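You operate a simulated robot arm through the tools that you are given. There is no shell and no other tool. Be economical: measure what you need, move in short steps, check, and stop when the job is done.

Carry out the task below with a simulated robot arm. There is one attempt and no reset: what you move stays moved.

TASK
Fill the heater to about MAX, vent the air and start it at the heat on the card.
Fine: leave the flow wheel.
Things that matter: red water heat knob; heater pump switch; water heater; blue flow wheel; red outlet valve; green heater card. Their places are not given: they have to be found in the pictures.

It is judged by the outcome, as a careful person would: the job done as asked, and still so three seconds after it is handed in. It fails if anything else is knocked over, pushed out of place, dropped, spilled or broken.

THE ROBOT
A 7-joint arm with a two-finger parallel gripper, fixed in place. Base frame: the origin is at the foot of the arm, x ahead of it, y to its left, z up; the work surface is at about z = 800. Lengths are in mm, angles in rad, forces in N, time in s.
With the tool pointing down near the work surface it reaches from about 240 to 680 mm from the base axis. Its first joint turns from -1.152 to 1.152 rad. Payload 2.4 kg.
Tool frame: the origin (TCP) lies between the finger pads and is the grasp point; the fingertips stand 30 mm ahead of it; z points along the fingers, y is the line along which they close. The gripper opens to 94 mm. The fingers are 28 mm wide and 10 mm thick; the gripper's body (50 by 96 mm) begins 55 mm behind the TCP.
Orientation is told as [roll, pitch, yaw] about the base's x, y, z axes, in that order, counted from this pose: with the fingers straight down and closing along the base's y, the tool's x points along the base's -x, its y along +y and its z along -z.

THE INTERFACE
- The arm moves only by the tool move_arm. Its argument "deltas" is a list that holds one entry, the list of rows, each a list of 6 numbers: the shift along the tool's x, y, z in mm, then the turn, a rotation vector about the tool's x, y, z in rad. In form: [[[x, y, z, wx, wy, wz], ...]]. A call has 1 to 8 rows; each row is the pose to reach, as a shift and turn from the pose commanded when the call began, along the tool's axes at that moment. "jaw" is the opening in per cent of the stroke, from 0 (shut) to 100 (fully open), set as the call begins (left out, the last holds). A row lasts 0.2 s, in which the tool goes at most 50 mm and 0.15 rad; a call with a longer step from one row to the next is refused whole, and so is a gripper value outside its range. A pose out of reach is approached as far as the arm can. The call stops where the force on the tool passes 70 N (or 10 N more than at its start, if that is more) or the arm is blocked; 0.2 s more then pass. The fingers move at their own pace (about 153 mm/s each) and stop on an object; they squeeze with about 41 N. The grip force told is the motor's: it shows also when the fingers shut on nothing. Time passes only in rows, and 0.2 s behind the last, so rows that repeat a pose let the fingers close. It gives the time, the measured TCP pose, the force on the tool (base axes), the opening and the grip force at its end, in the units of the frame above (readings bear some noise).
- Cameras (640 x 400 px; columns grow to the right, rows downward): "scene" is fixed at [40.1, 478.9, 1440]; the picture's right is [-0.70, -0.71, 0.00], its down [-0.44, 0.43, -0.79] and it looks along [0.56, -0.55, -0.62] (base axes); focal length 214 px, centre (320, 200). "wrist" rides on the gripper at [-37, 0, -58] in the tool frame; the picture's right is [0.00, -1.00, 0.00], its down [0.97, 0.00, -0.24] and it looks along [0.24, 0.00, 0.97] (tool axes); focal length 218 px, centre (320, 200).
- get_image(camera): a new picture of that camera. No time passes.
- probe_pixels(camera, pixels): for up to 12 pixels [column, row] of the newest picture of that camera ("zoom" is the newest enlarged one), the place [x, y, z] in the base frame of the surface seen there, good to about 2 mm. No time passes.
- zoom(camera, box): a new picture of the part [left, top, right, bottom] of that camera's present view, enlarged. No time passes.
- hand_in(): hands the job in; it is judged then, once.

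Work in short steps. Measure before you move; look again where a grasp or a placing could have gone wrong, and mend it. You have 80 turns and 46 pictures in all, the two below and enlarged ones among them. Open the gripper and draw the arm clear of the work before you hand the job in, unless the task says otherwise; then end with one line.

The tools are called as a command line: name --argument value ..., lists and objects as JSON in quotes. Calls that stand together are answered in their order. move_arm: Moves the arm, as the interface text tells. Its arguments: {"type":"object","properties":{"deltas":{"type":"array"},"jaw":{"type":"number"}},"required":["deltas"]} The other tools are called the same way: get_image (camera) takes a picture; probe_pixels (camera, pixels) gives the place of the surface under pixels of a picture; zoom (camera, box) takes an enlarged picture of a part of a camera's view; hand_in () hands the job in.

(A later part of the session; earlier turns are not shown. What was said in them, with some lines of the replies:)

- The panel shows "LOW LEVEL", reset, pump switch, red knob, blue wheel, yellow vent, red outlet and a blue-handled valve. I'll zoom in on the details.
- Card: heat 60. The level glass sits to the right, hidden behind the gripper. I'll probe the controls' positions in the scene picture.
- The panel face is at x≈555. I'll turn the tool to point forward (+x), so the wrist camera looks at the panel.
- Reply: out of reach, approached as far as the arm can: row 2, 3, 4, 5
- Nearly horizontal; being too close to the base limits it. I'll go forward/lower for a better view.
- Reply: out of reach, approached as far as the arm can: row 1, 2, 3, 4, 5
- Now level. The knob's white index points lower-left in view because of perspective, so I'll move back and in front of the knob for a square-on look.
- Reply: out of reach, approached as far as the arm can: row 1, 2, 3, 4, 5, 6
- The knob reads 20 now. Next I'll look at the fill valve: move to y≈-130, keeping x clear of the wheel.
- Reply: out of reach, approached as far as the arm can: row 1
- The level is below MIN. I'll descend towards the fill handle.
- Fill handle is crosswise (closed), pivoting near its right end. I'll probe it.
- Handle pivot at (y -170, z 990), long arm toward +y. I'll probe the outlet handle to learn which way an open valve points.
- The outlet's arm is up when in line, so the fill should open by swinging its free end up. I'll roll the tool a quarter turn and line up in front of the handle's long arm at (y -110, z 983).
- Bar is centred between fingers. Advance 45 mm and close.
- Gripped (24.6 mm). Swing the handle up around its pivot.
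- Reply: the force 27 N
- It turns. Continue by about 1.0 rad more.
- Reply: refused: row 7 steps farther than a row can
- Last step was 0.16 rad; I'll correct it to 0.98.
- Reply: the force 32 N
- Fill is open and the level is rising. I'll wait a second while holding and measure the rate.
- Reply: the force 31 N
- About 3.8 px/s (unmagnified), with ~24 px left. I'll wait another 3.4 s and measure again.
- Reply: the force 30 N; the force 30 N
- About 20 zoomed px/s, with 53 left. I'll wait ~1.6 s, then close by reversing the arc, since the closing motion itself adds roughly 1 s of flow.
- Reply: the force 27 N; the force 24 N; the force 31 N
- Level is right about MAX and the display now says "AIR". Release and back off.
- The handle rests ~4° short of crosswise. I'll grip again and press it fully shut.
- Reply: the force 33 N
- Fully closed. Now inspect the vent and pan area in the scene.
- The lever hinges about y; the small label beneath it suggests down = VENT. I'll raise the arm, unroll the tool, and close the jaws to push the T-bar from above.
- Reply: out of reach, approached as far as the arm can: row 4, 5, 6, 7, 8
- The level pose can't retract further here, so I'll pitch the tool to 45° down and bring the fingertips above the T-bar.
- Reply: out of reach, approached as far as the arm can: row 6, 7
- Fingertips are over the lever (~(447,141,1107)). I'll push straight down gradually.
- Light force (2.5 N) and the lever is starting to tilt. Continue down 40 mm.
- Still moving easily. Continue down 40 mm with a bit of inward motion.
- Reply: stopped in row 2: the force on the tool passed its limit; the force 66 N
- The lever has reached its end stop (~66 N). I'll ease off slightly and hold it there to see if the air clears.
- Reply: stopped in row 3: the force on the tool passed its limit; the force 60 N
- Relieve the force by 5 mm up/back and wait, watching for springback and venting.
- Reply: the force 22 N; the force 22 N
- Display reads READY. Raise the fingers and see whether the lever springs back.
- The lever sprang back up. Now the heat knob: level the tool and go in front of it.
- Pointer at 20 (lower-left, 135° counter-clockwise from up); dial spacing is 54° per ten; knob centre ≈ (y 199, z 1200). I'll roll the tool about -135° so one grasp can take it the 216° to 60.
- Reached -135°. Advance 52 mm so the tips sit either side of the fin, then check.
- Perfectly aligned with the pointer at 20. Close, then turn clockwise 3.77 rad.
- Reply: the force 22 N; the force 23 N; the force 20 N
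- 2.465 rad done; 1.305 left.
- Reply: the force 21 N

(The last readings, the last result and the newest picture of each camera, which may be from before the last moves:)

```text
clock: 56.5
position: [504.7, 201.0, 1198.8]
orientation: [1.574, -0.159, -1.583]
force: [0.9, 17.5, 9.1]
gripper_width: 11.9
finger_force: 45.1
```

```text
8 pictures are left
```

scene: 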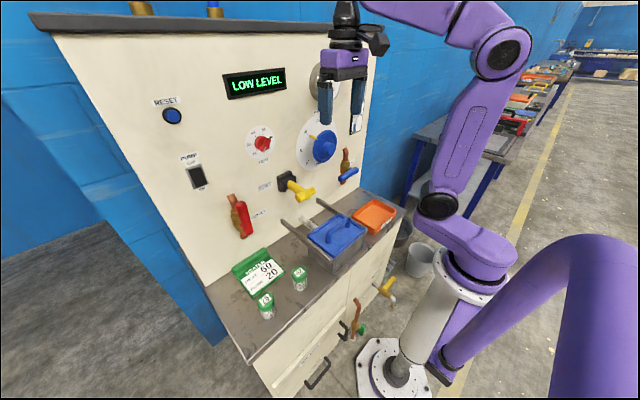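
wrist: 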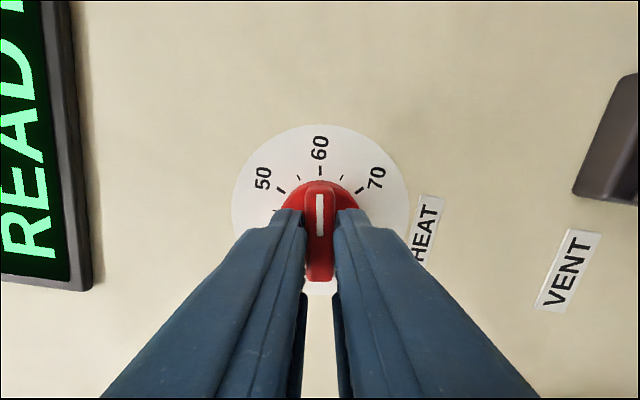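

The pointer is on 60. Release and back off, then close the jaws and go in front of the pump switch's lower half.

move_arm --deltas '[[[0, 0, 0, 0, 0, 0], [0, 0, 0, 0, 0, 0], [0, 0, -15, 0, 0, 0], [0, 0, -50, 0, 0, 0], [0, 0, -50, 0, 0, 0]]]' --jaw 60

move_arm --deltas '[[[40, -3, 5, 0, 0, 0], [80, -6, 5, 0, 0, 0], [120, -9, 5, 0, 0, 0], [160, -12, 5, 0, 0, 0], [184, -13.4, 5, 0, 0, 0], [184, -13.4, 5, 0, 0, 0]]]' --jaw 0

get_image --camera "wrist"

zoom --camera "scene" --box '[150, 60, 310, 220]'

```text
clock: 57.7
position: [456.2, 200.1, 1197.9]
orientation: [1.572, -0.159, -1.589]
force: [0.4, 0.5, -0.3]
gripper_width: 56.4
finger_force: 0.0
```

```text
clock: 59.1
position: [464.7, 379.1, 1156.2]
orientation: [1.574, -0.156, -1.588]
force: [-0.7, 0.0, 0.5]
gripper_width: 0.2
finger_force: 32.7
```

```text
7 pictures are left
```

wrist: 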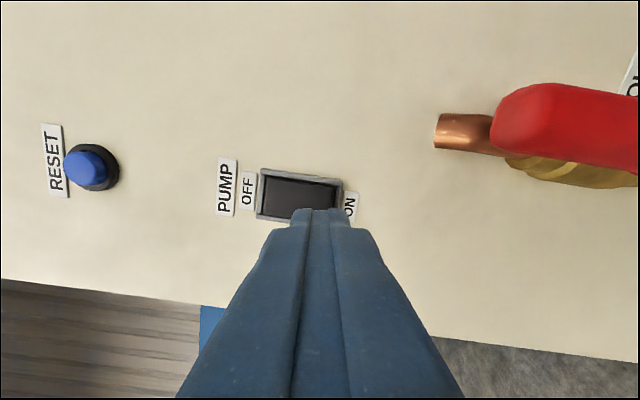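

```text
2.50 times, centred on (230, 140) of scene
```

zoom: 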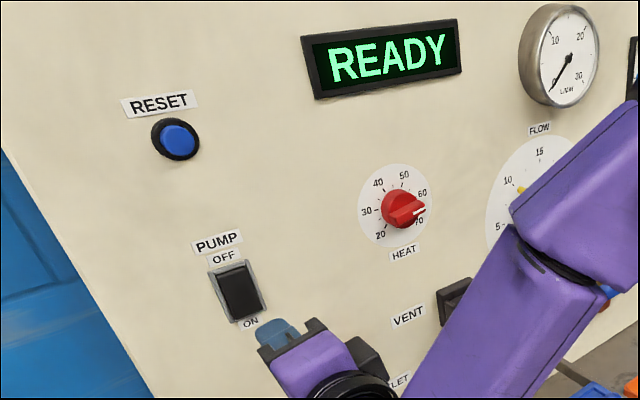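

Let me probe the switch outline before pressing.

probe_pixels --camera "wrist" --pixels '[[261, 195], [272, 195], [290, 195], [315, 195], [332, 195], [338, 192], [300, 173], [300, 180], [290, 216], [352, 205]]'

```text
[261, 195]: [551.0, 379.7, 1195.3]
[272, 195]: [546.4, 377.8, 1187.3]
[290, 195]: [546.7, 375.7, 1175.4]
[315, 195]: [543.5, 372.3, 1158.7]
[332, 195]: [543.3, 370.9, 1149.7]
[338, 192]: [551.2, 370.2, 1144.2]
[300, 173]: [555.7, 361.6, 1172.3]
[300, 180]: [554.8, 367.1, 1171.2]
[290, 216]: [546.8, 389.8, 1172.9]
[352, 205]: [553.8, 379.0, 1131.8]
```

Lined up with the lower (ON) half. Advance and press gently.

move_arm --deltas '[[[0, 0, 25, 0, 0, 0], [0, 0, 42, 0, 0, 0], [0, 0, 48, 0, 0, 0], [0, 0, 52, 0, 0, 0], [0, 0, 55, 0, 0, 0], [0, 0, 58, 0, 0, 0]]]'

move_arm --deltas '[[[0, 0, -20, 0, 0, 0], [0, 0, -60, 0, 0, 0], [0, 0, -60, 0, 0, 0]]]'

zoom --camera "scene" --box '[150, 60, 310, 220]'

```text
clock: 60.5
position: [515.9, 379.2, 1156.7]
orientation: [1.573, -0.159, -1.588]
force: [-66.2, -25.2, -0.9]
gripper_width: 0.1
finger_force: 33.5
```

```text
clock: 61.3
position: [463.7, 379.5, 1159.0]
orientation: [1.572, -0.158, -1.59]
force: [0.4, -0.4, 0.6]
gripper_width: 0.0
finger_force: 32.8
```

```text
2.50 times, centred on (230, 140) of scene
```

zoom: 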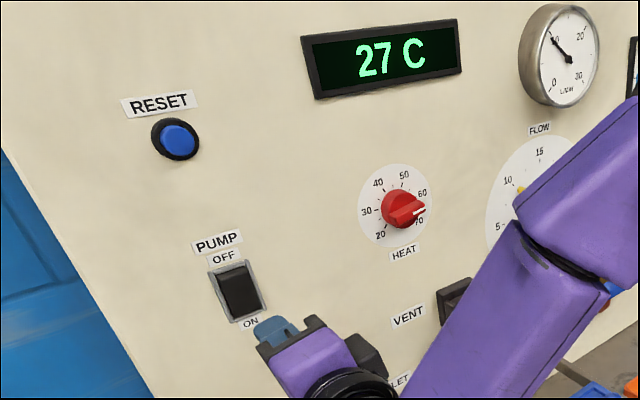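

The pump runs: 27 °C, flow gauge ~10. Draw the arm back/up, open the gripper and check everything.

move_arm --deltas '[[[0, 30, -5, 0, 0, 0], [-20, 70, -10, 0, 0, 0], [-40, 110, -15, 0, 0, 0], [-60, 140, -20, 0, 0, 0], [-80, 160, -20, 0, 0, 0], [-80, 160, -20, 0, 0, 0]]]' --jaw 60

get_image --camera "scene"

```text
clock: 62.7
position: [439.0, 325.6, 1327.3]
orientation: [1.573, -0.157, -1.588]
force: [-0.3, 0.7, -0.2]
gripper_width: 56.4
finger_force: 0.1
```

```text
4 pictures are left
```

scene: 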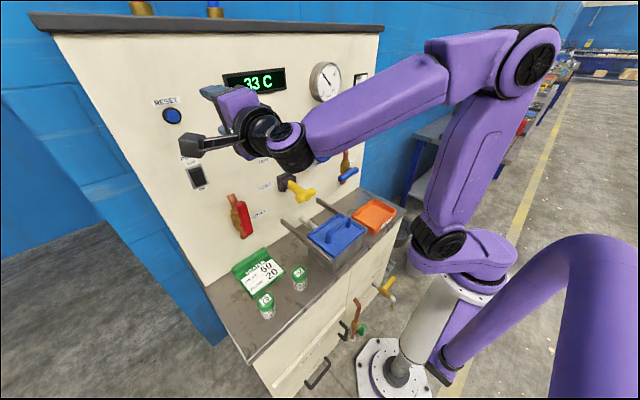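

Heating (33 °C). I'll let some time pass and check level, display, and flow.

move_arm --deltas '[[[-30, 0, 0, 0, 0, 0], [-60, 0, 0, 0, 0, 0], [-60, 0, 0, 0, 0, 0], [-60, 0, 0, 0, 0, 0], [-60, 0, 0, 0, 0, 0], [-60, 0, 0, 0, 0, 0], [-60, 0, 0, 0, 0, 0], [-60, 0, 0, 0, 0, 0]]]'

move_arm --deltas '[[[0, 0, 0, 0, 0, 0], [0, 0, 0, 0, 0, 0], [0, 0, 0, 0, 0, 0], [0, 0, 0, 0, 0, 0], [0, 0, 0, 0, 0, 0], [0, 0, 0, 0, 0, 0], [0, 0, 0, 0, 0, 0], [0, 0, 0, 0, 0, 0]]]'

move_arm --deltas '[[[0, 0, 0, 0, 0, 0], [0, 0, 0, 0, 0, 0], [0, 0, 0, 0, 0, 0], [0, 0, 0, 0, 0, 0], [0, 0, 0, 0, 0, 0], [0, 0, 0, 0, 0, 0], [0, 0, 0, 0, 0, 0], [0, 0, 0, 0, 0, 0]]]'

zoom --camera "scene" --box '[220, 55, 380, 155]'

```text
clock: 64.5
position: [438.3, 267.5, 1336.3]
orientation: [1.572, -0.158, -1.587]
force: [0.1, 0.3, -0.5]
gripper_width: 56.4
finger_force: 0.1
```

```text
clock: 66.3
position: [438.1, 267.5, 1336.7]
orientation: [1.571, -0.156, -1.588]
force: [-0.4, -0.3, 1.2]
gripper_width: 56.4
finger_force: 0.1
```

```text
clock: 68.1
position: [438.0, 268.0, 1337.3]
orientation: [1.573, -0.158, -1.587]
force: [0.1, -0.2, -0.2]
gripper_width: 56.5
finger_force: 0.1
```

```text
4.00 times, centred on (300, 105) of scene
```

zoom: 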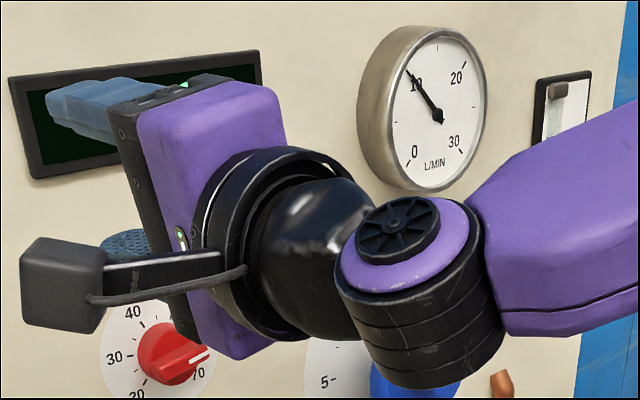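

The arm blocks the view here; go back 60 mm to the left where the display was visible.

move_arm --deltas '[[[30, 0, 0, 0, 0, 0], [60, 0, 0, 0, 0, 0], [90, -30, 0, 0, 0, 0], [110, -70, 0, 0, 0, 0], [120, -110, 0, 0, 0, 0], [120, -110, 0, 0, 0, 0]]]'

get_image --camera "scene"

```text
clock: 69.5
position: [441.5, 367.5, 1210.0]
orientation: [1.574, -0.157, -1.59]
force: [0.0, 0.0, 0.3]
gripper_width: 56.4
finger_force: 0.0
```

```text
2 pictures are left
```

scene: 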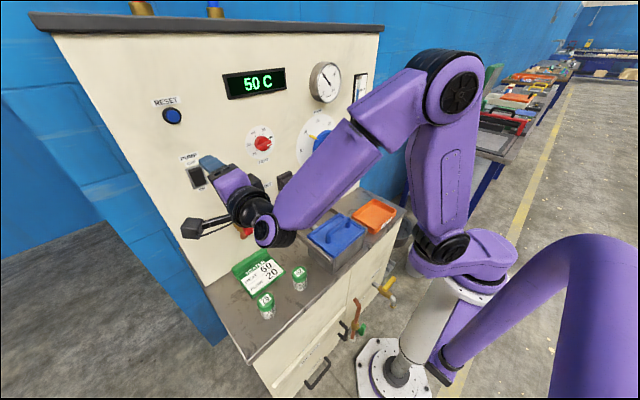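

50 °C and rising toward 60. Wait a few more seconds, then check the level and display once more.

move_arm --deltas '[[[0, 0, 0, 0, 0, 0], [0, 0, 0, 0, 0, 0], [0, 0, 0, 0, 0, 0], [0, 0, 0, 0, 0, 0], [0, 0, 0, 0, 0, 0], [0, 0, 0, 0, 0, 0], [0, 0, 0, 0, 0, 0], [0, 0, 0, 0, 0, 0]]]'

move_arm --deltas '[[[0, 0, 0, 0, 0, 0], [0, 0, 0, 0, 0, 0], [0, 0, 0, 0, 0, 0], [0, 0, 0, 0, 0, 0], [0, 0, 0, 0, 0, 0], [0, 0, 0, 0, 0, 0], [0, 0, 0, 0, 0, 0], [0, 0, 0, 0, 0, 0]]]'

move_arm --deltas '[[[0, 0, 0, 0, 0, 0], [0, 0, 0, 0, 0, 0], [0, 0, 0, 0, 0, 0], [0, 0, 0, 0, 0, 0], [0, 0, 0, 0, 0, 0], [0, 0, 0, 0, 0, 0], [0, 0, 0, 0, 0, 0], [0, 0, 0, 0, 0, 0]]]'

zoom --camera "scene" --box '[215, 55, 375, 155]'

```text
clock: 71.3
position: [442.3, 367.7, 1209.7]
orientation: [1.573, -0.157, -1.587]
force: [-0.5, -0.5, 0.3]
gripper_width: 56.1
finger_force: 0.0
```

```text
clock: 73.1
position: [441.0, 367.8, 1210.4]
orientation: [1.573, -0.157, -1.588]
force: [-0.3, 0.4, 0.5]
gripper_width: 56.5
finger_force: 0.0
```

```text
clock: 74.9
position: [440.7, 366.9, 1210.8]
orientation: [1.572, -0.157, -1.588]
force: [0.5, 0.5, -0.7]
gripper_width: 56.3
finger_force: 0.0
```

```text
4.00 times, centred on (295, 105) of scene
```

zoom: 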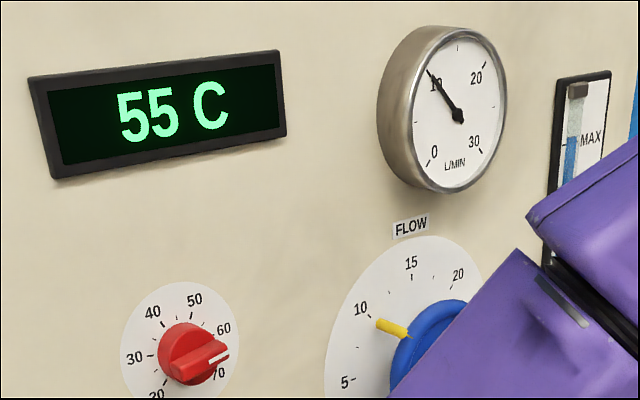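

The level is at about MAX, temperature is settling towards 60, flow is unchanged at ~10, and the gripper is open and clear. Handing in.

hand_in

```text
The job is handed in.
```

The heater is filled to about MAX, vented and running with the heat knob at 60; it read 55 °C and was still rising at hand-in, and the flow wheel is untouched (about 10 L/min, though the card says 20).
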